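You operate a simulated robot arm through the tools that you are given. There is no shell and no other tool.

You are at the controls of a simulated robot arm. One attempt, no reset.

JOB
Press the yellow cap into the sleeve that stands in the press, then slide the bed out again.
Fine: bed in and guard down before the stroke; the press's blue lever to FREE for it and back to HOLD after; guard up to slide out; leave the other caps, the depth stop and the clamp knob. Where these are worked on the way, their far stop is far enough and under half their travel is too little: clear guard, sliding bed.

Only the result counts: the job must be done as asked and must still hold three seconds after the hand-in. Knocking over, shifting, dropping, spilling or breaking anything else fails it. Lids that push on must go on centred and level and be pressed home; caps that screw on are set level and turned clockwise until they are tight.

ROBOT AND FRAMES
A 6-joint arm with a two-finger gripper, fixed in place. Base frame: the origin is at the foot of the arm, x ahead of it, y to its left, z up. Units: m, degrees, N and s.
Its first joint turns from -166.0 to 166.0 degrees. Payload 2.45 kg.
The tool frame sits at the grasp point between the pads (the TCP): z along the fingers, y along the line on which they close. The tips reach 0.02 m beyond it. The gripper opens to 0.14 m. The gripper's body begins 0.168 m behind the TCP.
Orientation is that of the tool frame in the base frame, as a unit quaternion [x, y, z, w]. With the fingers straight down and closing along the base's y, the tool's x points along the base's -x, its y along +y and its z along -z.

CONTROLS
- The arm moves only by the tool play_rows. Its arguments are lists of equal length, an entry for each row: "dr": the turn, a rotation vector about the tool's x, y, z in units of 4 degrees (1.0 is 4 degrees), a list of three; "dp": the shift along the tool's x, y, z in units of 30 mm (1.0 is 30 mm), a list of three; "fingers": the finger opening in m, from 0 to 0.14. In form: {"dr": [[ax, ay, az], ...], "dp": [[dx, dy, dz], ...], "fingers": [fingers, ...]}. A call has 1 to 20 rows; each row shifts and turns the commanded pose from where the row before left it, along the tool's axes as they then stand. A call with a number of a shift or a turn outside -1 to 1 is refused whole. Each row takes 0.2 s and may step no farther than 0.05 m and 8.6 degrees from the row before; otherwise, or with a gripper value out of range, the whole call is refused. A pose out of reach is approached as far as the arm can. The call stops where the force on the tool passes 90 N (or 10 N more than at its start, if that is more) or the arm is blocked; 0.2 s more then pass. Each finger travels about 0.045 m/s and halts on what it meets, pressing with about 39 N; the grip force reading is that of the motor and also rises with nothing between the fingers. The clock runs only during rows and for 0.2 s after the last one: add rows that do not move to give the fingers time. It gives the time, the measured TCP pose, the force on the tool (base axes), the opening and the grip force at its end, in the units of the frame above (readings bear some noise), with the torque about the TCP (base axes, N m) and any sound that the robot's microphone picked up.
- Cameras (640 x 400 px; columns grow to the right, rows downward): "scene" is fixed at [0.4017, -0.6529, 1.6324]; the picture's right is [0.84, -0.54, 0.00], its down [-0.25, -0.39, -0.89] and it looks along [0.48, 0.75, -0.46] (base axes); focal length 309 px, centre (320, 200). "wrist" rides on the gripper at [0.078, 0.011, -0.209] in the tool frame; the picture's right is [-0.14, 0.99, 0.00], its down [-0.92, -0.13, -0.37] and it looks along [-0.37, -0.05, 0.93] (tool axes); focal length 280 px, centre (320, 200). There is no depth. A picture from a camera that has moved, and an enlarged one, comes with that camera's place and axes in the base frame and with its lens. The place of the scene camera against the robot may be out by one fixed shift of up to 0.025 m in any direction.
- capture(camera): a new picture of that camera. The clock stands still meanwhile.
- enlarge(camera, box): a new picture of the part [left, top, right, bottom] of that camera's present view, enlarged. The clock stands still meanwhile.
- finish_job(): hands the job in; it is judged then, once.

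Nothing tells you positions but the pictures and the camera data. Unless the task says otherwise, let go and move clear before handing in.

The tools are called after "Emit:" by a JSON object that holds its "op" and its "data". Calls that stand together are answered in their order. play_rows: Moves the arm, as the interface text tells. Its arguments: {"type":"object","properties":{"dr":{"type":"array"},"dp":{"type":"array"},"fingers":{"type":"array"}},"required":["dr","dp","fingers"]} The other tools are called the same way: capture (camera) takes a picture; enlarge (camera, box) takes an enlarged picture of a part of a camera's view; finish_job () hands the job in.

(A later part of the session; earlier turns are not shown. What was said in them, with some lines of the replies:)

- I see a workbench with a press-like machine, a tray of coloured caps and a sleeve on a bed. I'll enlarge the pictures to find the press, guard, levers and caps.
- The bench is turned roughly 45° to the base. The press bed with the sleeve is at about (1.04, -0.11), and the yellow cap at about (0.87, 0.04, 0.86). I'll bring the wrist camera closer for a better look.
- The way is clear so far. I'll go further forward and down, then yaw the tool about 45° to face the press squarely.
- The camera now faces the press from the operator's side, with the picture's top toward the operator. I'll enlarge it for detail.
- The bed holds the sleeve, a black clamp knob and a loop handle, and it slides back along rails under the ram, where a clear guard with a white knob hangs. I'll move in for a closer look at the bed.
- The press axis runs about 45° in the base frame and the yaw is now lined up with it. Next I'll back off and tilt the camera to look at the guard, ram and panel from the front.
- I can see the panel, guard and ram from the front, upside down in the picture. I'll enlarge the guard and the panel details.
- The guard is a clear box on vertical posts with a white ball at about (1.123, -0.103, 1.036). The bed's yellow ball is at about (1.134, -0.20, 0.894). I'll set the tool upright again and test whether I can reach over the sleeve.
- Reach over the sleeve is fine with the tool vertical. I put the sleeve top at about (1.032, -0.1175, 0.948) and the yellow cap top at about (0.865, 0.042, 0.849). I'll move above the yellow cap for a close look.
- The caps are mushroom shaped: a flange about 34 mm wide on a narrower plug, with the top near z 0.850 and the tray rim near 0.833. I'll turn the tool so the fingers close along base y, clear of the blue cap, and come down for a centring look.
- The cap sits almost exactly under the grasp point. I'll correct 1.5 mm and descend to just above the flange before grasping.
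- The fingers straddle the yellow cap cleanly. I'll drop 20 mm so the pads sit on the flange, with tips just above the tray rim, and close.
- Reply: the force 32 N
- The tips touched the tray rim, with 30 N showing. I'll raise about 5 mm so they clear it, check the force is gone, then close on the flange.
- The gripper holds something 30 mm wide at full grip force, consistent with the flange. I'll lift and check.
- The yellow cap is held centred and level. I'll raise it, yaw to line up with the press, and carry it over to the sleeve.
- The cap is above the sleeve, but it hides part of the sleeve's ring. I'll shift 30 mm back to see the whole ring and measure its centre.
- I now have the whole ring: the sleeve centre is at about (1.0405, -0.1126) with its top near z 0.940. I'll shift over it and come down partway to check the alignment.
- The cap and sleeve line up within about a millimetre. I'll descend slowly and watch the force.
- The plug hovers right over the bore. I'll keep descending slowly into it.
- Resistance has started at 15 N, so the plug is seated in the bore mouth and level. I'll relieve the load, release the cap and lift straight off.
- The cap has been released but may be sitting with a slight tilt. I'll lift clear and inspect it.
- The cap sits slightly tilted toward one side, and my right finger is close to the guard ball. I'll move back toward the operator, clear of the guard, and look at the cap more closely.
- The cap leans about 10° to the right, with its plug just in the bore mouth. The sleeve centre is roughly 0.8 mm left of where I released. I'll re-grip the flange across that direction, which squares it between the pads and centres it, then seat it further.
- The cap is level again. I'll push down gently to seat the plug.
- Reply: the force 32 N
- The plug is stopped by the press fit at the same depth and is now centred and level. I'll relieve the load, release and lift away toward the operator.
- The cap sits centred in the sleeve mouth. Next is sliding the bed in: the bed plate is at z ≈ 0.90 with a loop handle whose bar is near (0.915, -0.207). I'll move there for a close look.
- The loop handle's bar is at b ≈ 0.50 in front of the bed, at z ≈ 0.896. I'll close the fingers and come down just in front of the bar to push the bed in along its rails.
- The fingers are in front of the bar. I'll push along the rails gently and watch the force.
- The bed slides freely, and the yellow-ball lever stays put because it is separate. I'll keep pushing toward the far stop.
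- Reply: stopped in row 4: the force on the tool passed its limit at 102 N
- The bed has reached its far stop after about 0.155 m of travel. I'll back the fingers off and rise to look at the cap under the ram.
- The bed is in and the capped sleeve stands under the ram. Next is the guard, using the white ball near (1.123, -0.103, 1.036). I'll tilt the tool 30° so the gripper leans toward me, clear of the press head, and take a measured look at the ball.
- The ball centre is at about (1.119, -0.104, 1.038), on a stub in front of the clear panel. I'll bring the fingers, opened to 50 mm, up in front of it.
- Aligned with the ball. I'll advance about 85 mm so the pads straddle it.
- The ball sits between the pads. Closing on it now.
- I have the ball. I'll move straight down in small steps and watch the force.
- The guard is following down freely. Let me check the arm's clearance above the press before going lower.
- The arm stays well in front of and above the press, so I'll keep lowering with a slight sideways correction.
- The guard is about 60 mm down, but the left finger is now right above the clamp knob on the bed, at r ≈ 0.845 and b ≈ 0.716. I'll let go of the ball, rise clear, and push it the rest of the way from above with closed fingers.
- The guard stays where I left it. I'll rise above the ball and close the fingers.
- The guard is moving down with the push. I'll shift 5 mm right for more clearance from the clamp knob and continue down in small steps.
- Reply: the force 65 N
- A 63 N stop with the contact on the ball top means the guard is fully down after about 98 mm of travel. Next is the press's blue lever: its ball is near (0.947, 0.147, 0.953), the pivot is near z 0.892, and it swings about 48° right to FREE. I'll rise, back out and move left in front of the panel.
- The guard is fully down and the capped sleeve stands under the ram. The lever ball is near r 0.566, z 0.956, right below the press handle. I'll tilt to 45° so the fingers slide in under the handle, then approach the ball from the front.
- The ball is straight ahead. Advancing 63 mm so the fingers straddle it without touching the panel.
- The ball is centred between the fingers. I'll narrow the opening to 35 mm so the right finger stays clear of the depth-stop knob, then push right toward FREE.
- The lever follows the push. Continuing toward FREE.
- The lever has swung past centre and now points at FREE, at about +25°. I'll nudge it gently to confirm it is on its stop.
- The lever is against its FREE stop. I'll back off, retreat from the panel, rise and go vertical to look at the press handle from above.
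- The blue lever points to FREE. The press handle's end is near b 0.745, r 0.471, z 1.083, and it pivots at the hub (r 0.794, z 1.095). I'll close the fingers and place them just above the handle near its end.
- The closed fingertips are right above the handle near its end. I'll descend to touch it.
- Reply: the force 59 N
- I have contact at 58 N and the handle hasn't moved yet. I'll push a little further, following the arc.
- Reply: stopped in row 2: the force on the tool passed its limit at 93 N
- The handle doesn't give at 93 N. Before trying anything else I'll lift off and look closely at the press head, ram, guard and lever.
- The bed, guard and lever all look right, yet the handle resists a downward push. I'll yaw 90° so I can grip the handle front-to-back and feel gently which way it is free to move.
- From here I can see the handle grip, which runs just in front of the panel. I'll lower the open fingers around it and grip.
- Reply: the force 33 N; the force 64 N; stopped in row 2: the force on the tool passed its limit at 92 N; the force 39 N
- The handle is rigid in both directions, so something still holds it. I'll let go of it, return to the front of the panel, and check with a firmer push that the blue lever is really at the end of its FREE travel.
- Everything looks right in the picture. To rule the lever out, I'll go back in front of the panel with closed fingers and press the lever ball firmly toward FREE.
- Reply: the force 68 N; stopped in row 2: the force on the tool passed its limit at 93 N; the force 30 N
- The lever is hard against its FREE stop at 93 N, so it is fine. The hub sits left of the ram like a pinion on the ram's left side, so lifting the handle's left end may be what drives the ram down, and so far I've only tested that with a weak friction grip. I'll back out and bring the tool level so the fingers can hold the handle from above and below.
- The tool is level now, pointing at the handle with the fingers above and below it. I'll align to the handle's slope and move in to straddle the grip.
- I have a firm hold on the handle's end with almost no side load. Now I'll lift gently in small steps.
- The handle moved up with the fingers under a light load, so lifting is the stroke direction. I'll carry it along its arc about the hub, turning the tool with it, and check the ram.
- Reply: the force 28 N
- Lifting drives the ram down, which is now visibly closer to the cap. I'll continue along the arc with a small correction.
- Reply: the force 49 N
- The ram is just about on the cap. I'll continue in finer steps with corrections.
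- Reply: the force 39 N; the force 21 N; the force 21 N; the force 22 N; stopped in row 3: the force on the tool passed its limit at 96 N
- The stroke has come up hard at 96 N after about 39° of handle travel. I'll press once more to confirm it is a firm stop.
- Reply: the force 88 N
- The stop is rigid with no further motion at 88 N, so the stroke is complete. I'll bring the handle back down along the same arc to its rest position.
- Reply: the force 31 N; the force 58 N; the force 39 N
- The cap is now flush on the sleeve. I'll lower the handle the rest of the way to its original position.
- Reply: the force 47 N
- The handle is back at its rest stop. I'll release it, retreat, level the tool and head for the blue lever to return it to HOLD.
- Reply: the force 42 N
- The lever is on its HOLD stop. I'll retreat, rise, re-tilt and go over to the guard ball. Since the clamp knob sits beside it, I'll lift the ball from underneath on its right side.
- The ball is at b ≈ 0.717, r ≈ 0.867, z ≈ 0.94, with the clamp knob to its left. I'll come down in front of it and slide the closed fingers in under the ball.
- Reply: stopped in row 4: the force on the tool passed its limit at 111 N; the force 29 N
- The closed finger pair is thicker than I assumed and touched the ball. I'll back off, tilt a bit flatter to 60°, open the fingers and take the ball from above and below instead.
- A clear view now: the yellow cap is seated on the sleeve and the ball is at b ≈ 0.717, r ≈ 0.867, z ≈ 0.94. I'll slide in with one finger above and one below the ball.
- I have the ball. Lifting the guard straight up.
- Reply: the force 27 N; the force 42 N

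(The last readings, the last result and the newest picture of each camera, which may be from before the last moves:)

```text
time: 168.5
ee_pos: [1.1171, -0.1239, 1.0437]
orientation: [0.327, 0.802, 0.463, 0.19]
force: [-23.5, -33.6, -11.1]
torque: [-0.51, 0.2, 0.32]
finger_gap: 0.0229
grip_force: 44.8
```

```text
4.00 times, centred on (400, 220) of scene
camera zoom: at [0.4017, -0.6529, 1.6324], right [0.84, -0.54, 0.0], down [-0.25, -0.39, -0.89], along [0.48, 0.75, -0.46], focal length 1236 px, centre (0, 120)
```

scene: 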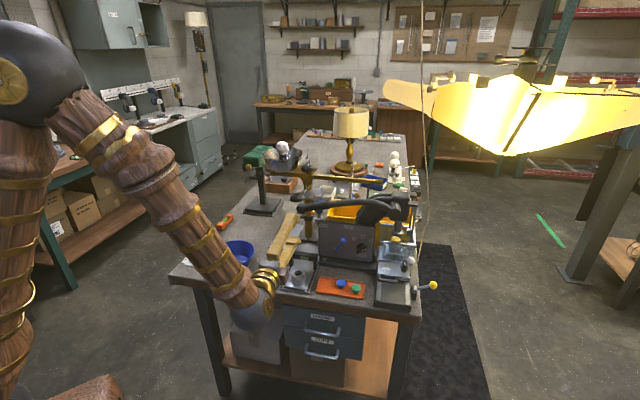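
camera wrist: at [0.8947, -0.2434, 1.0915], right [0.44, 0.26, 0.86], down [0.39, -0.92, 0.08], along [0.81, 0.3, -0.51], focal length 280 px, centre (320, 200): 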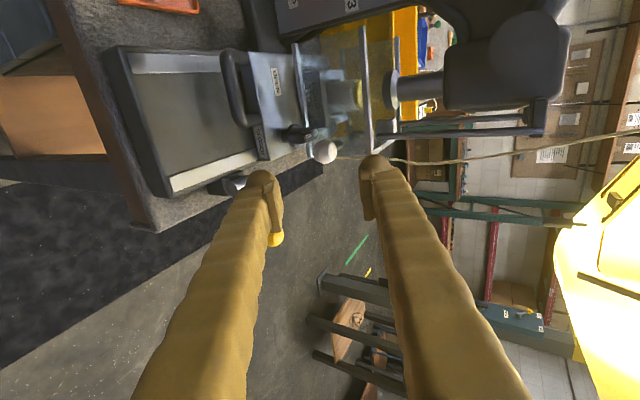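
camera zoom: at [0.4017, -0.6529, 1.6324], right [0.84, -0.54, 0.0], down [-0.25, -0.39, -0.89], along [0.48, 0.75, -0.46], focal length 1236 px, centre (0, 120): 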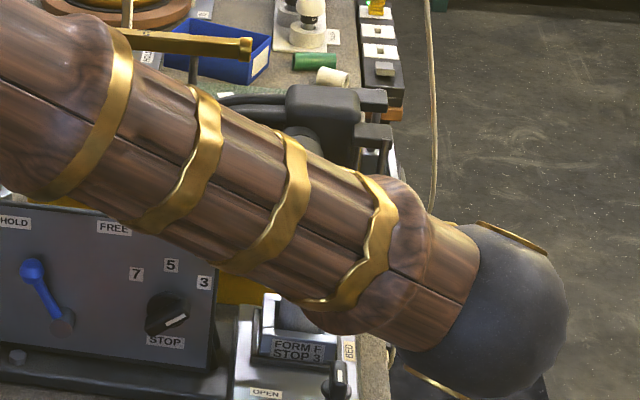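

Emit:
{"op": "play_rows", "data": {"dr": [[0, 0, 0], [0, 0, 0], [0, 0, 0]], "dp": [[0, 0.058, -0.033], [0, 0.058, -0.033], [0, 0, 0]], "fingers": [0.015, 0.015, 0.015]}}

Emit:
{"op": "enlarge", "data": {"camera": "wrist", "box": [200, 40, 440, 240]}}

```text
time: 169.3
ee_pos: [1.1173, -0.1235, 1.0437]
orientation: [0.328, 0.802, 0.463, 0.188]
force: [-20.4, -32.7, -56.2]
torque: [-1.22, 0.08, 0.25]
finger_gap: 0.0232
grip_force: 44.9
```

```text
2.00 times, centred on (320, 140) of wrist
camera zoom: at [0.938, -0.1939, 1.1594], right [0.45, 0.26, 0.86], down [0.39, -0.92, 0.07], along [0.81, 0.3, -0.51], focal length 561 px, centre (320, 320)
```

zoom: 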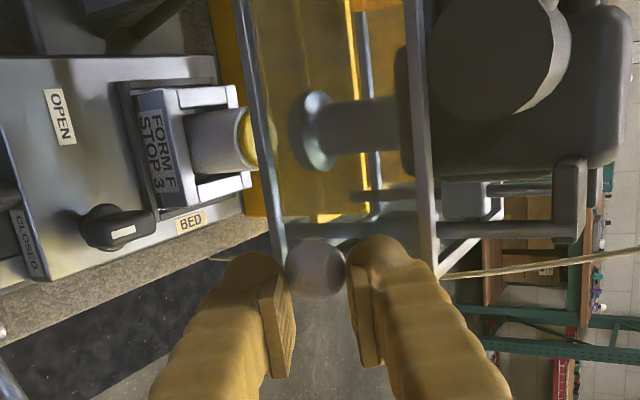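

The guard is against its upper stop. I'll release the ball, withdraw, and go for the bed's loop handle to pull the bed out.

Emit:
{"op": "play_rows", "data": {"dr": [[0, 0, 0], [0, 0, 0], [0, 0, 0], [0, 0, 0], [0, 0, 0], [0, 0, 0], [0, 0, 0], [0, 0, 0], [0, 0, 0]], "dp": [[0, -0.1, 0.057], [0, 0, 0], [0, 0, 0], [0, 0, 0], [0, 0, 0], [0, 0, -0.9], [0, 0, -0.9], [0, 0, -0.9], [0, 0, 0]], "fingers": [0.015, 0.03, 0.045, 0.065, 0.065, 0.065, 0.065, 0.065, 0.065]}}

Emit:
{"op": "play_rows", "data": {"dr": [[0, 0, 0], [0, 0, 0], [0, 0, 0], [0, 0, 0], [0, 0, 0], [0, 0, 0], [0, 0, 0]], "dp": [[0.47, -0.843, 0.184], [0.47, -0.843, 0.184], [0.47, -0.843, 0.184], [0.47, -0.843, 0.184], [0.47, -0.843, 0.184], [0.47, -0.843, 0.184], [0, 0, 0]], "fingers": [0.065, 0.065, 0.065, 0.065, 0.065, 0.065, 0.065]}}

Emit:
{"op": "capture", "data": {"camera": "wrist"}}

Emit:
{"op": "enlarge", "data": {"camera": "wrist", "box": [230, 80, 430, 260]}}

Emit:
{"op": "enlarge", "data": {"camera": "scene", "box": [350, 190, 440, 290]}}

```text
time: 171.3
ee_pos: [1.0664, -0.1732, 1.0852]
orientation: [0.326, 0.802, 0.463, 0.19]
force: [-0.3, -0.4, -0.3]
torque: [-0.01, -0.02, 0.02]
finger_gap: 0.0653
grip_force: 0.1
```

```text
time: 172.9
ee_pos: [0.9742, -0.149, 0.9372]
orientation: [0.326, 0.801, 0.464, 0.19]
force: [-0.6, -0.1, 0.9]
torque: [0.04, 0.0, 0.02]
finger_gap: 0.0652
grip_force: 0.0
```

```text
taken
camera wrist: at [0.7955, -0.2191, 1.0511], right [0.44, 0.26, 0.86], down [0.39, -0.92, 0.08], along [0.81, 0.3, -0.51], focal length 280 px, centre (320, 200)
```

wrist: 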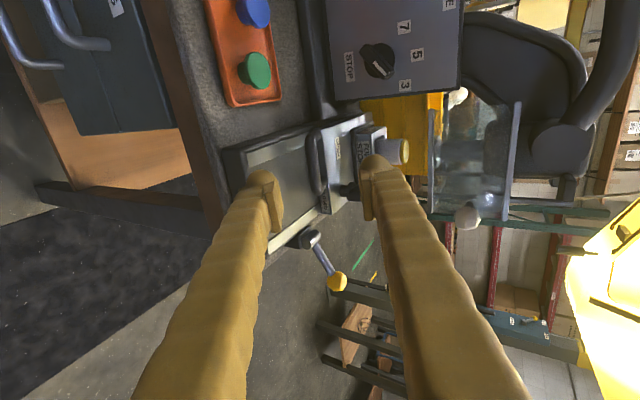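

```text
2.22 times, centred on (330, 170) of wrist
camera zoom: at [0.7955, -0.2191, 1.0511], right [0.44, 0.26, 0.86], down [0.39, -0.92, 0.08], along [0.81, 0.3, -0.51], focal length 623 px, centre (298, 267)
```

zoom: 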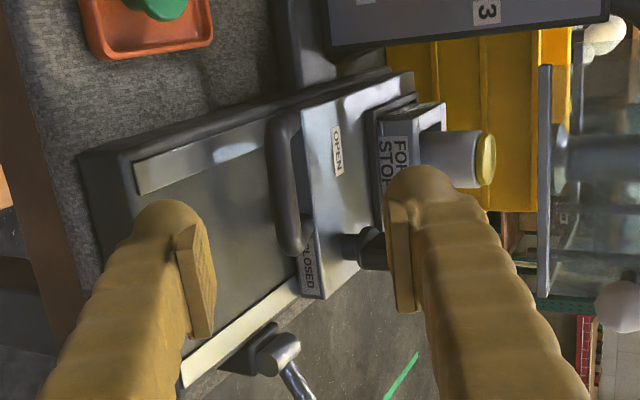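

```text
4.00 times, centred on (395, 240) of scene
camera zoom: at [0.4017, -0.6529, 1.6324], right [0.84, -0.54, 0.0], down [-0.25, -0.39, -0.89], along [0.48, 0.75, -0.46], focal length 1236 px, centre (20, 40)
```

zoom: 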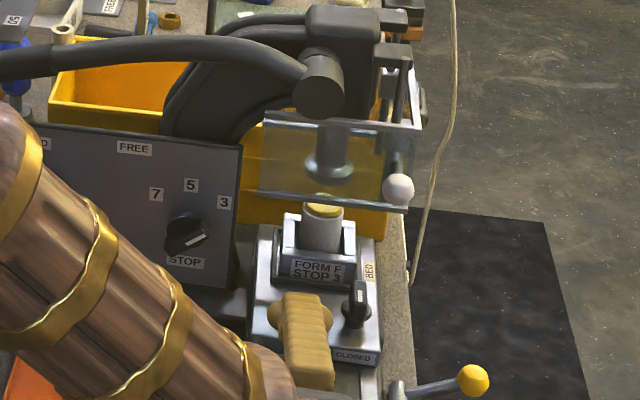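

The guard stays up, and the cap on its sleeve is in the clear. Let me zoom in on the loop handle to align precisely.

Emit:
{"op": "enlarge", "data": {"camera": "wrist", "box": [280, 100, 380, 220]}}

Emit:
{"op": "enlarge", "data": {"camera": "scene", "box": [370, 250, 430, 300]}}

```text
3.33 times, centred on (330, 160) of wrist
camera zoom: at [0.7955, -0.2191, 1.0511], right [0.44, 0.26, 0.86], down [0.39, -0.92, 0.08], along [0.81, 0.3, -0.51], focal length 935 px, centre (287, 333)
```

zoom: 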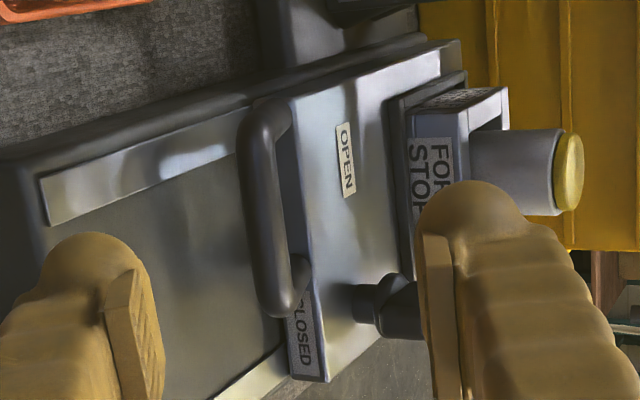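

```text
8.00 times, centred on (400, 275) of scene
camera zoom: at [0.4017, -0.6529, 1.6324], right [0.84, -0.54, 0.0], down [-0.25, -0.39, -0.89], along [0.48, 0.75, -0.46], focal length 2473 px, centre (-320, -400)
```

zoom: 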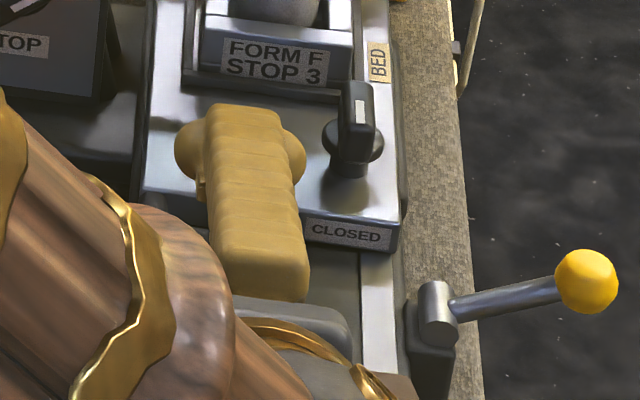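

Emit:
{"op": "play_rows", "data": {"dr": [[0.94, 0, 0], [0.94, 0, 0], [0.94, 0, 0], [0.94, 0, 0], [0, 0, 0], [0, 0, 0]], "dp": [[0, 0, 0], [0, 0, 0], [0, 0, 0], [0, 0, 0], [0, 0.57, 0.67], [0, 0, 0]], "fingers": [0.05, 0.04, 0.03, 0.03, 0.03, 0.03]}}

Emit:
{"op": "capture", "data": {"camera": "wrist"}}

Emit:
{"op": "enlarge", "data": {"camera": "wrist", "box": [250, 110, 390, 230]}}

```text
time: 174.3
ee_pos: [0.9932, -0.1293, 0.9362]
orientation: [0.347, 0.856, 0.354, 0.147]
force: [-0.2, -0.2, -0.3]
torque: [0.0, 0.04, -0.03]
finger_gap: 0.0302
grip_force: 0.1
```

```text
taken
camera wrist: at [0.8392, -0.1739, 1.0909], right [0.59, 0.41, 0.7], down [0.41, -0.89, 0.17], along [0.7, 0.19, -0.69], focal length 280 px, centre (320, 200)
```

wrist: 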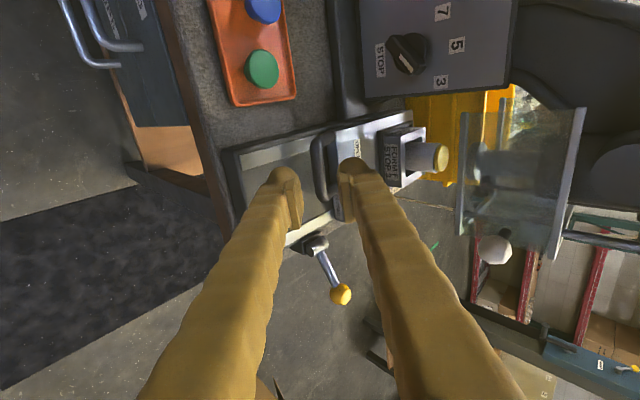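

```text
3.33 times, centred on (320, 170) of wrist
camera zoom: at [0.8392, -0.1739, 1.0909], right [0.59, 0.41, 0.7], down [0.41, -0.89, 0.17], along [0.7, 0.19, -0.69], focal length 935 px, centre (320, 300)
```

zoom: 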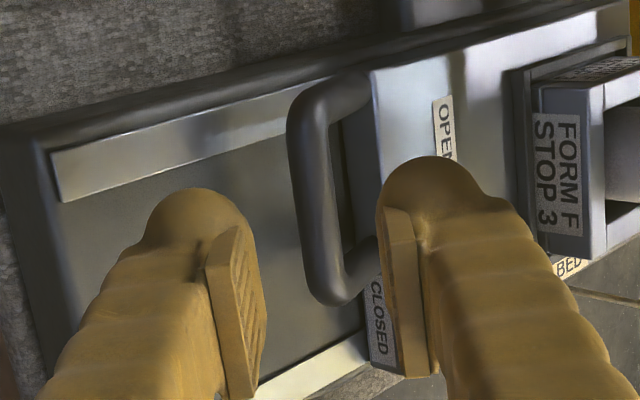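

The loop bar lies right between the fingers. I'll narrow the opening and advance so the bar sits just inside the tips.

Emit:
{"op": "play_rows", "data": {"dr": [[0, 0, 0], [0, 0, 0], [0, 0, 0], [0, 0, 0], [0, 0, 0]], "dp": [[0, -0.05, 0.4], [0, 0, 0.5], [0, 0, 0.5], [0, 0, 0.3], [0, 0, 0]], "fingers": [0.026, 0.026, 0.026, 0.026, 0.026]}}

Emit:
{"op": "enlarge", "data": {"camera": "wrist", "box": [250, 110, 390, 230]}}

```text
time: 175.5
ee_pos: [1.0179, -0.1047, 0.8982]
orientation: [0.348, 0.856, 0.353, 0.146]
force: [0.5, 0.2, 0.2]
torque: [0.0, -0.01, -0.03]
finger_gap: 0.0261
grip_force: 0.0
```

```text
3.33 times, centred on (320, 170) of wrist
camera zoom: at [0.8634, -0.1492, 1.0539], right [0.59, 0.41, 0.7], down [0.41, -0.89, 0.17], along [0.7, 0.19, -0.69], focal length 935 px, centre (320, 300)
```

zoom: 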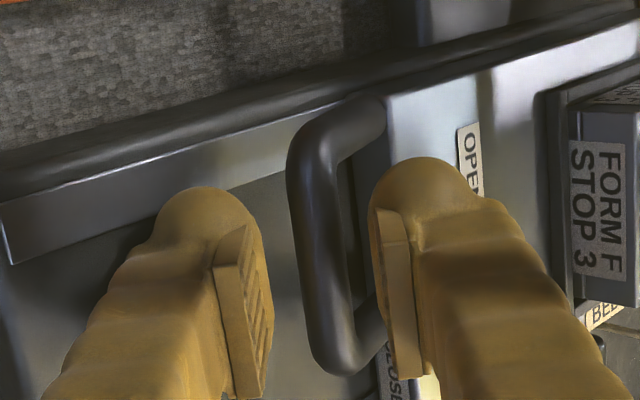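

Emit:
{"op": "play_rows", "data": {"dr": [[0, 0, 0], [0, 0, 0], [0, 0, 0], [0, 0, 0], [0, 0, 0]], "dp": [[0, 0, 0], [0, 0, 0], [0, 0, 0], [0, 0, 0], [0, 0, 0]], "fingers": [0.018, 0.012, 0.006, 0.0, 0.0]}}

Emit:
{"op": "enlarge", "data": {"camera": "wrist", "box": [250, 110, 390, 230]}}

```text
time: 176.7
ee_pos: [1.017, -0.1047, 0.9]
orientation: [0.349, 0.855, 0.354, 0.147]
force: [-12.2, -4.3, 15.8]
torque: [-0.06, -0.17, -0.04]
finger_gap: 0.0061
grip_force: 32.9
```

```text
3.33 times, centred on (320, 170) of wrist
camera zoom: at [0.8629, -0.1497, 1.055], right [0.59, 0.41, 0.7], down [0.41, -0.89, 0.17], along [0.7, 0.19, -0.69], focal length 935 px, centre (320, 300)
```

zoom: 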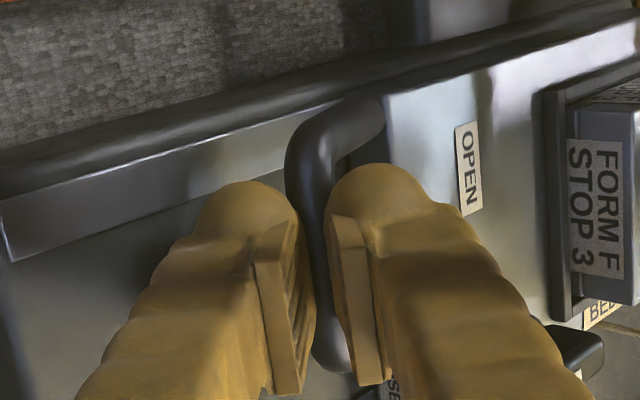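

The grip is only catching the bar's near edge. I'll open, go about 7 mm deeper and close again.

Emit:
{"op": "play_rows", "data": {"dr": [[0, 0, 0], [0, 0, 0], [0, 0, 0], [0, 0, 0], [0, 0, 0]], "dp": [[0, 0, 0], [0, 0, 0], [0, 0, 0.12], [0, 0, 0.12], [0, 0, 0]], "fingers": [0.014, 0.022, 0.022, 0.022, 0.022]}}

Emit:
{"op": "play_rows", "data": {"dr": [[0, 0, 0], [0, 0, 0], [0, 0, 0], [0, 0, 0]], "dp": [[0, 0, 0], [0, 0, 0], [0, 0, 0], [0, 0, 0]], "fingers": [0.014, 0.008, 0.002, 0.002]}}

Emit:
{"op": "enlarge", "data": {"camera": "wrist", "box": [250, 110, 390, 230]}}

```text
time: 177.9
ee_pos: [1.0223, -0.1003, 0.8932]
orientation: [0.349, 0.856, 0.354, 0.146]
force: [0.4, 0.4, 1.1]
torque: [0.03, -0.02, -0.03]
finger_gap: 0.022
grip_force: 0.0
```

```text
time: 178.9
ee_pos: [1.0221, -0.1004, 0.8938]
orientation: [0.348, 0.856, 0.354, 0.147]
force: [0.5, 2.1, 5.8]
torque: [0.51, 0.39, -0.59]
finger_gap: 0.012
grip_force: 38.8
```

```text
3.33 times, centred on (320, 170) of wrist
camera zoom: at [0.8671, -0.1454, 1.049], right [0.59, 0.41, 0.7], down [0.41, -0.89, 0.17], along [0.7, 0.19, -0.69], focal length 935 px, centre (320, 300)
```

zoom: 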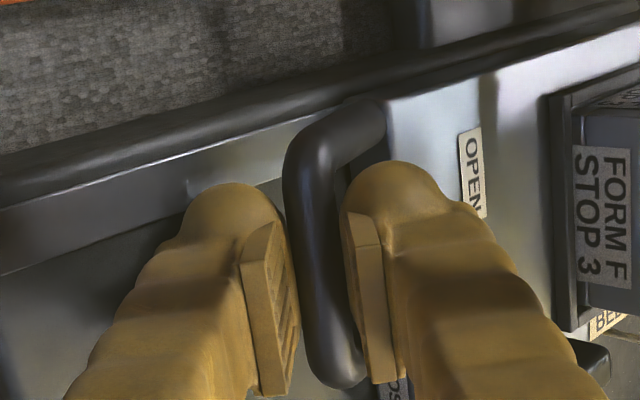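

A firm grip on the bar at 12 mm. Pulling the bed out along its rails now.

Emit:
{"op": "play_rows", "data": {"dr": [[0, 0, 0], [0, 0, 0], [0, 0, 0], [0, 0, 0], [0, 0, 0]], "dp": [[0, -0.08, -0.08], [0, -0.118, -0.118], [0, -0.118, -0.118], [0, -0.118, -0.118], [0, 0, 0]], "fingers": [0.002, 0.002, 0.002, 0.002, 0.002]}}

Emit:
{"op": "enlarge", "data": {"camera": "scene", "box": [350, 200, 440, 300]}}

Emit:
{"op": "capture", "data": {"camera": "wrist"}}

```text
time: 180.1
ee_pos: [1.0083, -0.114, 0.8934]
orientation: [0.347, 0.857, 0.354, 0.145]
force: [-12.4, 12.2, 15.9]
torque: [0.79, 0.51, -0.3]
finger_gap: 0.0124
grip_force: 38.8
```

```text
4.00 times, centred on (395, 250) of scene
camera zoom: at [0.4017, -0.6529, 1.6324], right [0.84, -0.54, 0.0], down [-0.25, -0.39, -0.89], along [0.48, 0.75, -0.46], focal length 1236 px, centre (20, 0)
```

zoom: 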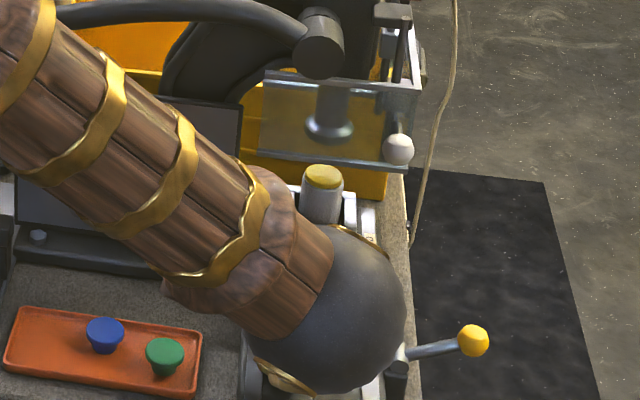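

```text
taken
camera wrist: at [0.8542, -0.1585, 1.049], right [0.59, 0.41, 0.7], down [0.41, -0.89, 0.17], along [0.7, 0.19, -0.69], focal length 280 px, centre (320, 200)
```

wrist: 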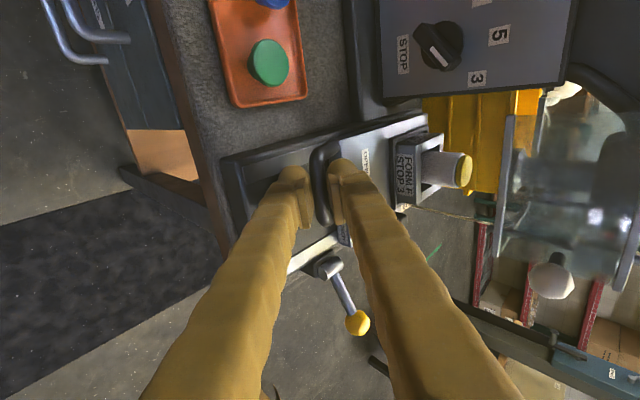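

Emit:
{"op": "play_rows", "data": {"dr": [[0, 0, 0], [0, 0, 0], [0, 0, 0], [0, 0, 0], [0, 0, 0], [0, 0, 0], [0, 0, 0], [0, 0, 0], [0, 0, 0]], "dp": [[0.03, -0.17, -0.2], [0, -0.189, -0.189], [0, -0.189, -0.189], [0, -0.189, -0.189], [0, -0.189, -0.189], [0, -0.189, -0.189], [0, -0.189, -0.189], [0, -0.189, -0.189], [0, 0, 0]], "fingers": [0.002, 0.002, 0.002, 0.002, 0.002, 0.002, 0.002, 0.002, 0.002]}}

Emit:
{"op": "capture", "data": {"camera": "wrist"}}

Emit:
{"op": "capture", "data": {"camera": "scene"}}

```text
time: 182.1
ee_pos: [0.9634, -0.1601, 0.8939]
orientation: [0.349, 0.855, 0.354, 0.146]
force: [-1.5, 2.3, -0.8]
torque: [0.54, 0.52, -0.47]
finger_gap: 0.0118
grip_force: 39.2
```

```text
taken
camera wrist: at [0.8085, -0.2042, 1.0492], right [0.59, 0.41, 0.7], down [0.41, -0.89, 0.17], along [0.7, 0.19, -0.69], focal length 280 px, centre (320, 200)
```

wrist: 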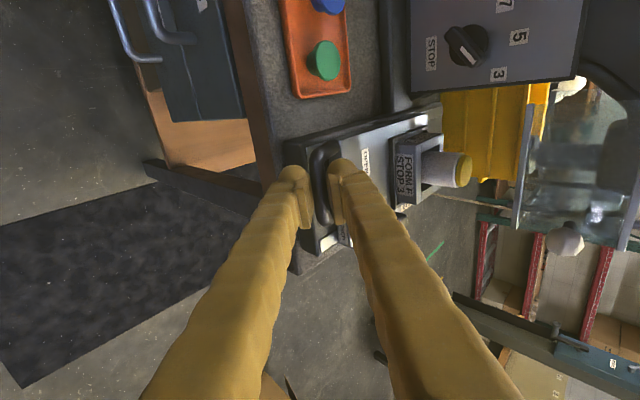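

```text
taken
```

scene: 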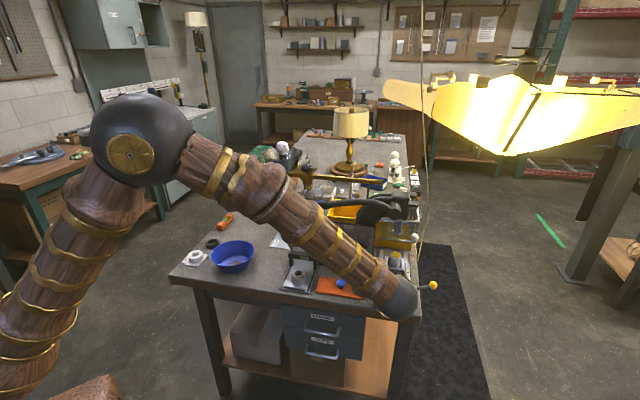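

Emit:
{"op": "play_rows", "data": {"dr": [[0, 0, 0], [0, 0, 0], [0, 0, 0], [0, 0, 0], [0, 0, 0], [0, 0, 0], [0, 0, 0], [0, 0, 0], [0, 0, 0]], "dp": [[0, -0.189, -0.189], [0, -0.189, -0.189], [0, -0.189, -0.189], [0, -0.189, -0.189], [0, -0.189, -0.189], [0, -0.189, -0.189], [0, -0.189, -0.189], [0, -0.118, -0.118], [0, 0, 0]], "fingers": [0.002, 0.002, 0.002, 0.002, 0.002, 0.002, 0.002, 0.002, 0.002]}}

Emit:
{"op": "play_rows", "data": {"dr": [[0, 0, 0], [0, 0, 0], [0, 0, 0], [0, 0, 0], [0, 0, 0]], "dp": [[0, -0.07, -0.07], [0, -0.07, -0.07], [0, -0.07, -0.07], [0, -0.07, -0.07], [0, 0, 0]], "fingers": [0.002, 0.002, 0.002, 0.002, 0.002]}}

Emit:
{"op": "capture", "data": {"camera": "wrist"}}

```text
time: 184.1
ee_pos: [0.919, -0.2022, 0.8935]
orientation: [0.347, 0.856, 0.354, 0.146]
force: [-11.0, 12.1, -4.9]
torque: [0.59, 0.61, -0.4]
finger_gap: 0.0121
grip_force: 39.1
```

```text
time: 185.3
ee_pos: [0.9121, -0.2106, 0.893]
orientation: [0.349, 0.856, 0.353, 0.147]
force: [-24.1, 16.9, 6.9]
torque: [0.71, 0.6, -0.32]
finger_gap: 0.012
grip_force: 38.7
```

```text
taken
camera wrist: at [0.757, -0.256, 1.0493], right [0.59, 0.41, 0.7], down [0.41, -0.89, 0.17], along [0.7, 0.19, -0.69], focal length 280 px, centre (320, 200)
```

wrist: 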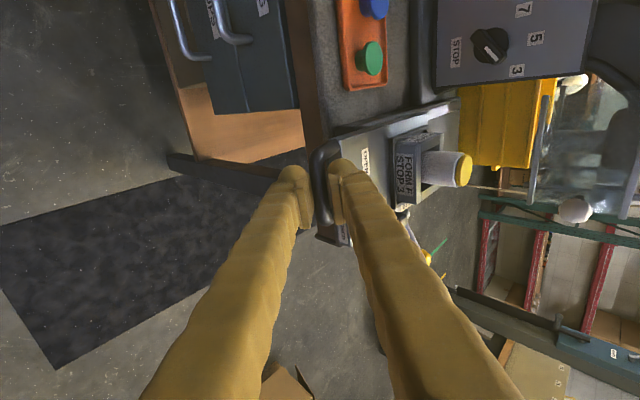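

Emit:
{"op": "play_rows", "data": {"dr": [[0, 0, 0], [0, 0, 0], [0, 0, 0], [0, 0, 0]], "dp": [[0.05, -0.06, -0.06], [0, -0.06, -0.06], [0, -0.06, -0.06], [0, 0, 0]], "fingers": [0.002, 0.002, 0.002, 0.002]}}

Emit:
{"op": "play_rows", "data": {"dr": [[0, 0, 0], [0, 0, 0], [0, 0, 0], [0, 0, 0]], "dp": [[0, -0.06, -0.06], [0, -0.06, -0.06], [0, -0.06, -0.06], [0, 0, 0]], "fingers": [0.002, 0.002, 0.002, 0.002]}}

```text
time: 186.3
ee_pos: [0.9055, -0.2152, 0.8954]
orientation: [0.348, 0.856, 0.354, 0.147]
force: [30.0, 20.5, 28.9]
torque: [0.84, -0.03, -0.65]
finger_gap: 0.011
grip_force: 38.1
```

```text
time: 187.5
ee_pos: [0.9023, -0.2215, 0.8999]
orientation: [0.347, 0.855, 0.355, 0.15]
force: [3.1, 7.9, 51.1]
torque: [0.27, -0.96, 0.15]
finger_gap: 0.0
grip_force: 29.8
stopped in row 4: the force on the tool passed its limit at 91 N (the readings are from after the stop); the commanded pose is now the measured one
```

The bed has reached its outer stop and the fingers then slipped off the bar. I'll back away along the tool axis and check everything.

Emit:
{"op": "play_rows", "data": {"dr": [[0, 0, 0], [0, 0, 0], [0, 0, 0], [0, 0, 0], [0, 0, 0], [0, 0, 0]], "dp": [[0, 0, -0.3], [0, 0, -0.6], [0, 0, -0.9], [0, 0, -0.9], [0, 0, -0.9], [0, 0, 0]], "fingers": [0, 0, 0, 0, 0, 0]}}

Emit:
{"op": "capture", "data": {"camera": "wrist"}}

Emit:
{"op": "capture", "data": {"camera": "scene"}}

Emit:
{"op": "enlarge", "data": {"camera": "wrist", "box": [250, 40, 490, 240]}}

```text
time: 188.9
ee_pos: [0.847, -0.2757, 0.9723]
orientation: [0.348, 0.855, 0.355, 0.147]
force: [-0.3, -0.3, 0.0]
torque: [-0.01, -0.03, 0.02]
finger_gap: 0.0001
grip_force: 29.9
```

```text
taken
camera wrist: at [0.6921, -0.3205, 1.1269], right [0.58, 0.41, 0.7], down [0.41, -0.89, 0.17], along [0.7, 0.19, -0.69], focal length 280 px, centre (320, 200)
```

wrist: 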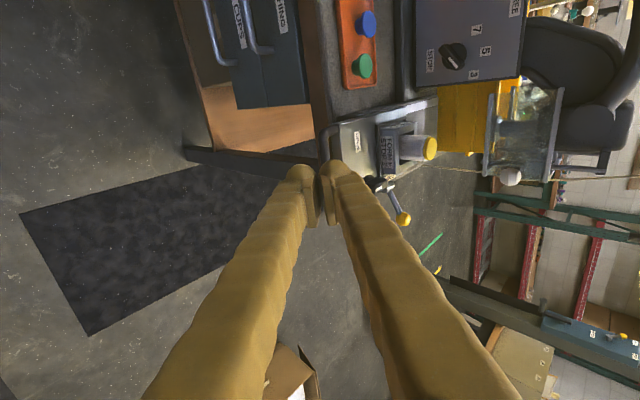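

```text
taken
```

scene: 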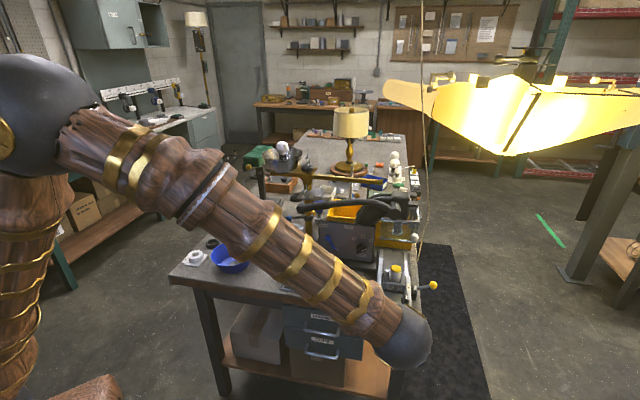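

```text
2.00 times, centred on (370, 140) of wrist
camera zoom: at [0.6921, -0.3205, 1.1269], right [0.58, 0.41, 0.7], down [0.41, -0.89, 0.17], along [0.7, 0.19, -0.69], focal length 561 px, centre (220, 320)
```

zoom: 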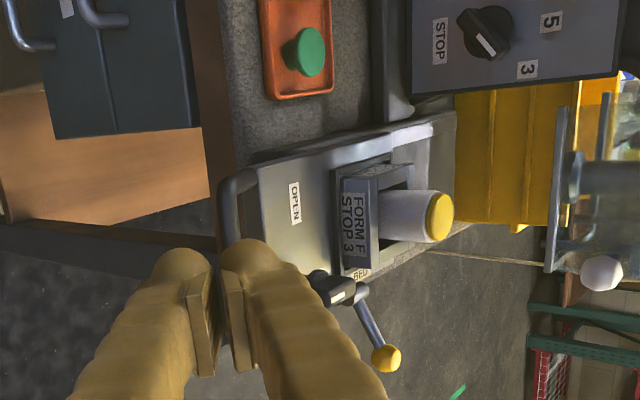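

The bed is out with the capped sleeve standing on it. I'll raise the arm clear and inspect the result from both cameras.

Emit:
{"op": "play_rows", "data": {"dr": [[0, 0, 0], [0, 0, 0], [0, 0, 0], [0, 0, 0], [0, 0, 0], [0, 0, 0], [0, 0, 0], [0, 0, 0], [0, 0, 0]], "dp": [[0, 0.9, -0.9], [0, 0.9, -0.9], [0, 0.9, -0.9], [0, 0.9, -0.9], [0, 0.9, -0.9], [0, 0.9, -0.9], [0, 0.9, -0.9], [0, 0.9, -0.9], [0, 0, 0]], "fingers": [0, 0.02, 0.04, 0.06, 0.08, 0.1, 0.12, 0.14, 0.14]}}

Emit:
{"op": "capture", "data": {"camera": "wrist"}}

Emit:
{"op": "capture", "data": {"camera": "scene"}}

Emit:
{"op": "enlarge", "data": {"camera": "scene", "box": [270, 180, 440, 310]}}

Emit:
{"op": "enlarge", "data": {"camera": "scene", "box": [375, 245, 415, 285]}}

```text
time: 190.9
ee_pos: [0.8461, -0.2746, 1.2799]
orientation: [0.348, 0.855, 0.354, 0.148]
force: [0.3, 0.3, 0.5]
torque: [-0.02, 0.01, -0.01]
finger_gap: 0.1402
grip_force: 0.1
```

```text
taken
camera wrist: at [0.6914, -0.3199, 1.4339], right [0.58, 0.41, 0.7], down [0.41, -0.89, 0.18], along [0.7, 0.19, -0.69], focal length 280 px, centre (320, 200)
```

wrist: 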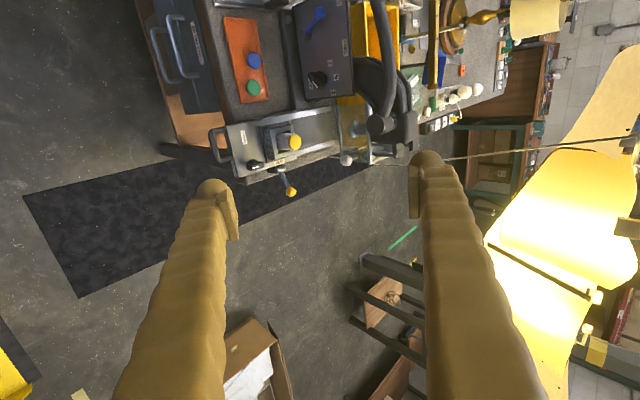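

```text
taken
```

scene: 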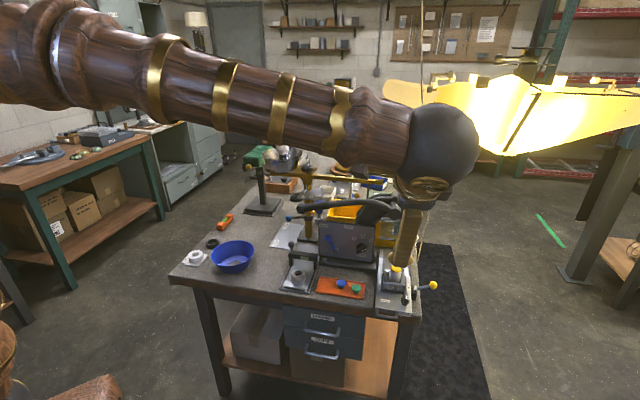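

```text
3.08 times, centred on (355, 245) of scene
camera zoom: at [0.4017, -0.6529, 1.6324], right [0.84, -0.54, 0.0], down [-0.25, -0.39, -0.89], along [0.48, 0.75, -0.46], focal length 951 px, centre (212, 62)
```

zoom: 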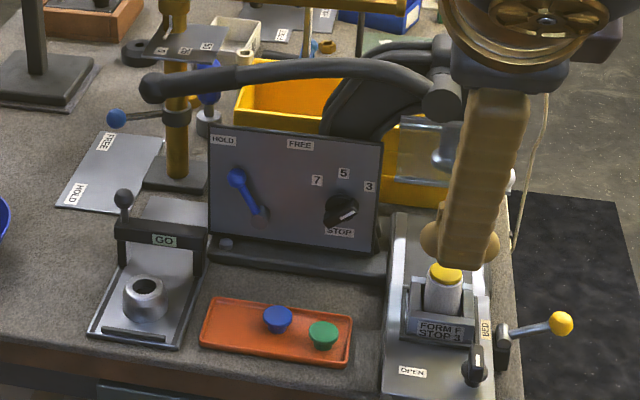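

```text
10.00 times, centred on (395, 265) of scene
camera zoom: at [0.4017, -0.6529, 1.6324], right [0.84, -0.54, 0.0], down [-0.25, -0.39, -0.89], along [0.48, 0.75, -0.46], focal length 3091 px, centre (-430, -450)
```

zoom: 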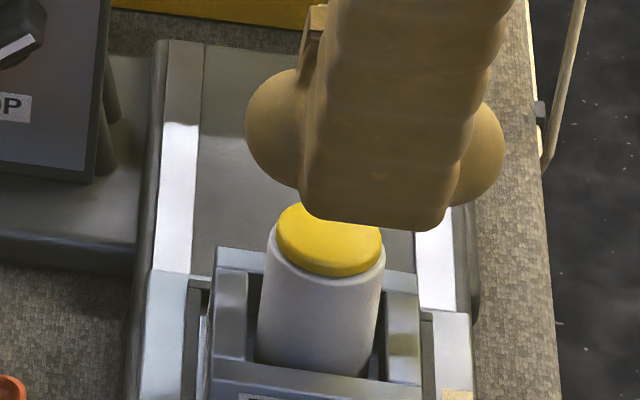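

The lever is at HOLD, the bed is out, and the tray and knobs look unchanged. I'll move the arm further away to get an unobstructed look at the cap and the guard.

Emit:
{"op": "play_rows", "data": {"dr": [[0, 0, 0], [0, 0, 0], [0, 0, 0], [0, 0, 0], [0, 0, 0], [0, 0, 0], [0, 0, 0], [0, 0, 0], [0, 0, 0], [0, 0, 0]], "dp": [[0.8, -0.1, -0.9], [0.8, -0.1, -0.9], [0.8, -0.1, -0.9], [0.8, -0.1, -0.9], [0.8, -0.1, -0.9], [0.8, -0.1, -0.9], [0.8, 0, 0], [0.8, 0, 0], [0.8, 0, 0], [0, 0, 0]], "fingers": [0.14, 0.14, 0.14, 0.14, 0.14, 0.14, 0.14, 0.14, 0.14, 0.14]}}

Emit:
{"op": "capture", "data": {"camera": "scene"}}

Emit:
{"op": "enlarge", "data": {"camera": "scene", "box": [375, 245, 415, 285]}}

Emit:
{"op": "enlarge", "data": {"camera": "scene", "box": [260, 180, 450, 310]}}

Emit:
{"op": "capture", "data": {"camera": "wrist"}}

```text
time: 193.1
ee_pos: [0.6013, -0.2134, 1.3775]
orientation: [0.348, 0.856, 0.353, 0.148]
force: [-0.7, 0.1, -0.5]
torque: [0.04, 0.03, 0.05]
finger_gap: 0.1401
grip_force: 0.0
```

```text
taken
```

scene: 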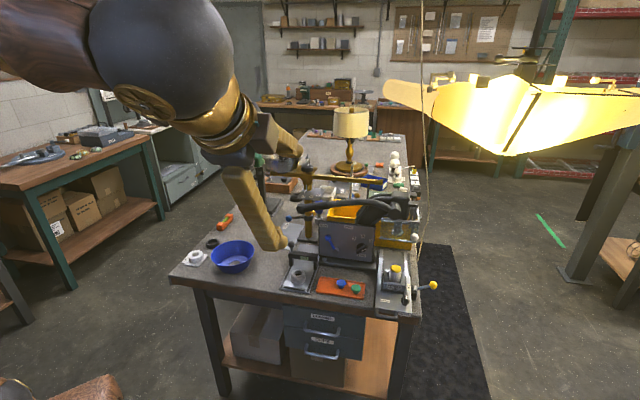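

```text
10.00 times, centred on (395, 265) of scene
camera zoom: at [0.4017, -0.6529, 1.6324], right [0.84, -0.54, 0.0], down [-0.25, -0.39, -0.89], along [0.48, 0.75, -0.46], focal length 3091 px, centre (-430, -450)
```

zoom: 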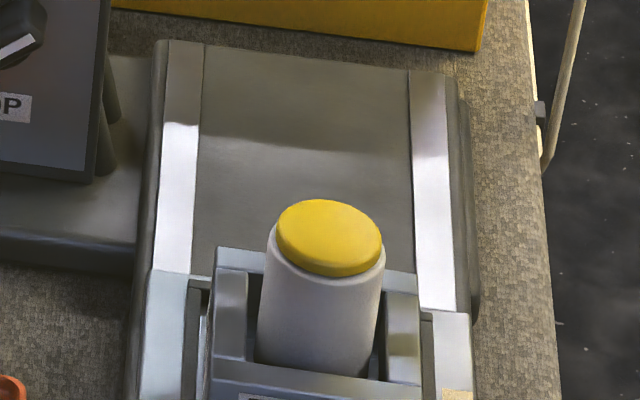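

```text
3.08 times, centred on (355, 245) of scene
camera zoom: at [0.4017, -0.6529, 1.6324], right [0.84, -0.54, 0.0], down [-0.25, -0.39, -0.89], along [0.48, 0.75, -0.46], focal length 951 px, centre (212, 62)
```

zoom: 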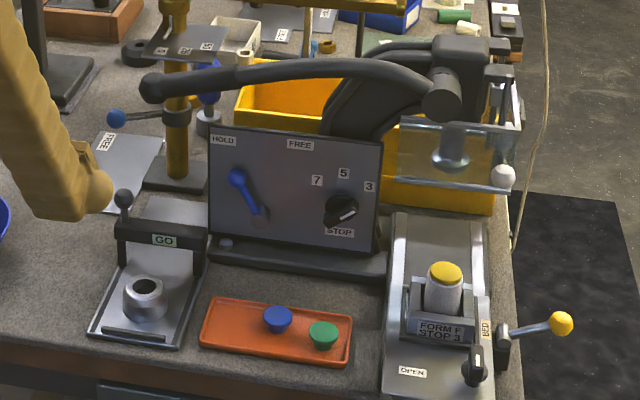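

```text
taken
camera wrist: at [0.4467, -0.259, 1.5331], right [0.58, 0.41, 0.7], down [0.41, -0.89, 0.18], along [0.7, 0.19, -0.69], focal length 280 px, centre (320, 200)
```

wrist: 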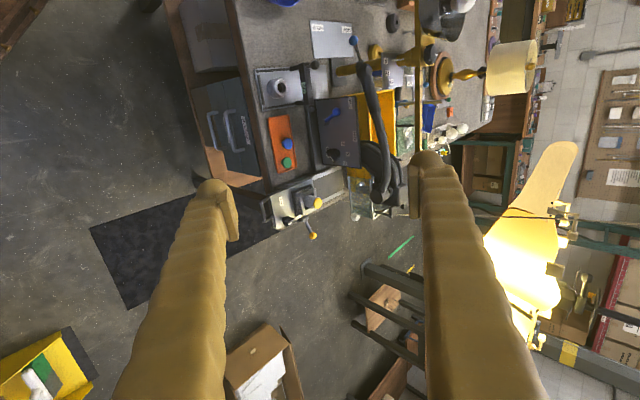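

The cap sits level and flush on the sleeve. One last close check of the clamp knob and the cap before handing in.

Emit:
{"op": "enlarge", "data": {"camera": "scene", "box": [360, 260, 440, 320]}}

Emit:
{"op": "enlarge", "data": {"camera": "scene", "box": [385, 255, 405, 275]}}

Emit:
{"op": "enlarge", "data": {"camera": "scene", "box": [160, 150, 440, 320]}}

```text
6.67 times, centred on (400, 290) of scene
camera zoom: at [0.4017, -0.6529, 1.6324], right [0.84, -0.54, 0.0], down [-0.25, -0.39, -0.89], along [0.48, 0.75, -0.46], focal length 2061 px, centre (-213, -400)
```

zoom: 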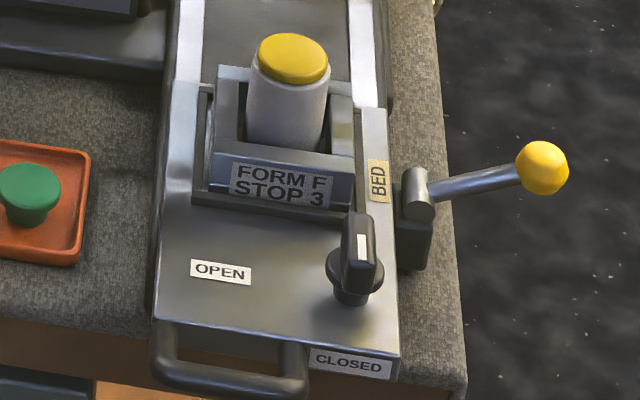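

```text
16.00 times, centred on (395, 265) of scene
camera zoom: at [0.4017, -0.6529, 1.6324], right [0.84, -0.54, 0.0], down [-0.25, -0.39, -0.89], along [0.48, 0.75, -0.46], focal length 4946 px, centre (-880, -840)
```

zoom: 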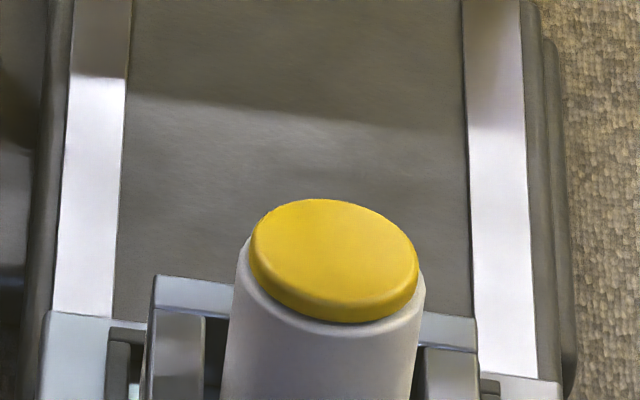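

```text
2.29 times, centred on (300, 235) of scene
camera zoom: at [0.4017, -0.6529, 1.6324], right [0.84, -0.54, 0.0], down [-0.25, -0.39, -0.89], along [0.48, 0.75, -0.46], focal length 706 px, centre (366, 120)
```

zoom: 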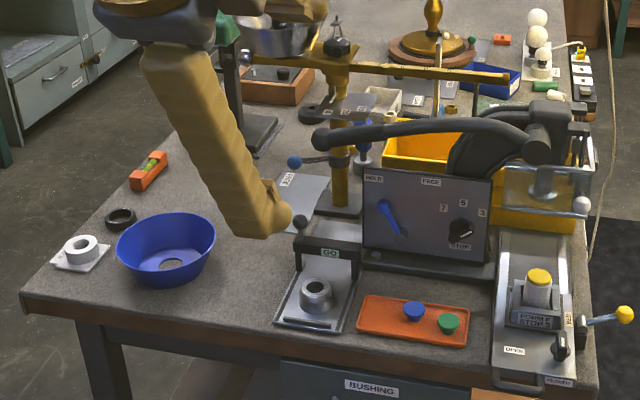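

The yellow cap is pressed home, level and centred in the sleeve. The bed is out, the guard is up, the blue lever is at HOLD, and the other caps, the depth stop and the clamp knob look unchanged. The arm is clear, so I'm handing the job in.

Emit:
{"op": "finish_job", "data": {}}

```text
The job is handed in.
```

I pressed the yellow cap home in the sleeve; it sits level and centred. The bed is back out at its outer stop.

- **Before the stroke:** the bed was pushed to its far stop, the guard brought down to its stop, and the blue lever moved to FREE.
- **The stroke:** this press works by lifting its long handle, not pulling it down. I first pushed down and met about 93 N with no movement. After that I lifted it until it stopped firmly at 96 N, then lowered it back to rest.
- **After the stroke:** the blue lever went back to HOLD and the guard up to its top stop before I pulled the bed out.
- **Left alone:** the blue and green caps, the tray, the depth stop and the clamp knob look the same as in the starting pictures.

I met resistance at a few points:

- My fingertips touched the tray rim at about 30 N while picking up the cap.
- My fingers bumped the guard ball at about 111 N.
- My fingers slipped off the bed handle once the bed had reached its stop.

Nothing looks moved by any of these in the final pictures. The gripper is open and clear of the bench.
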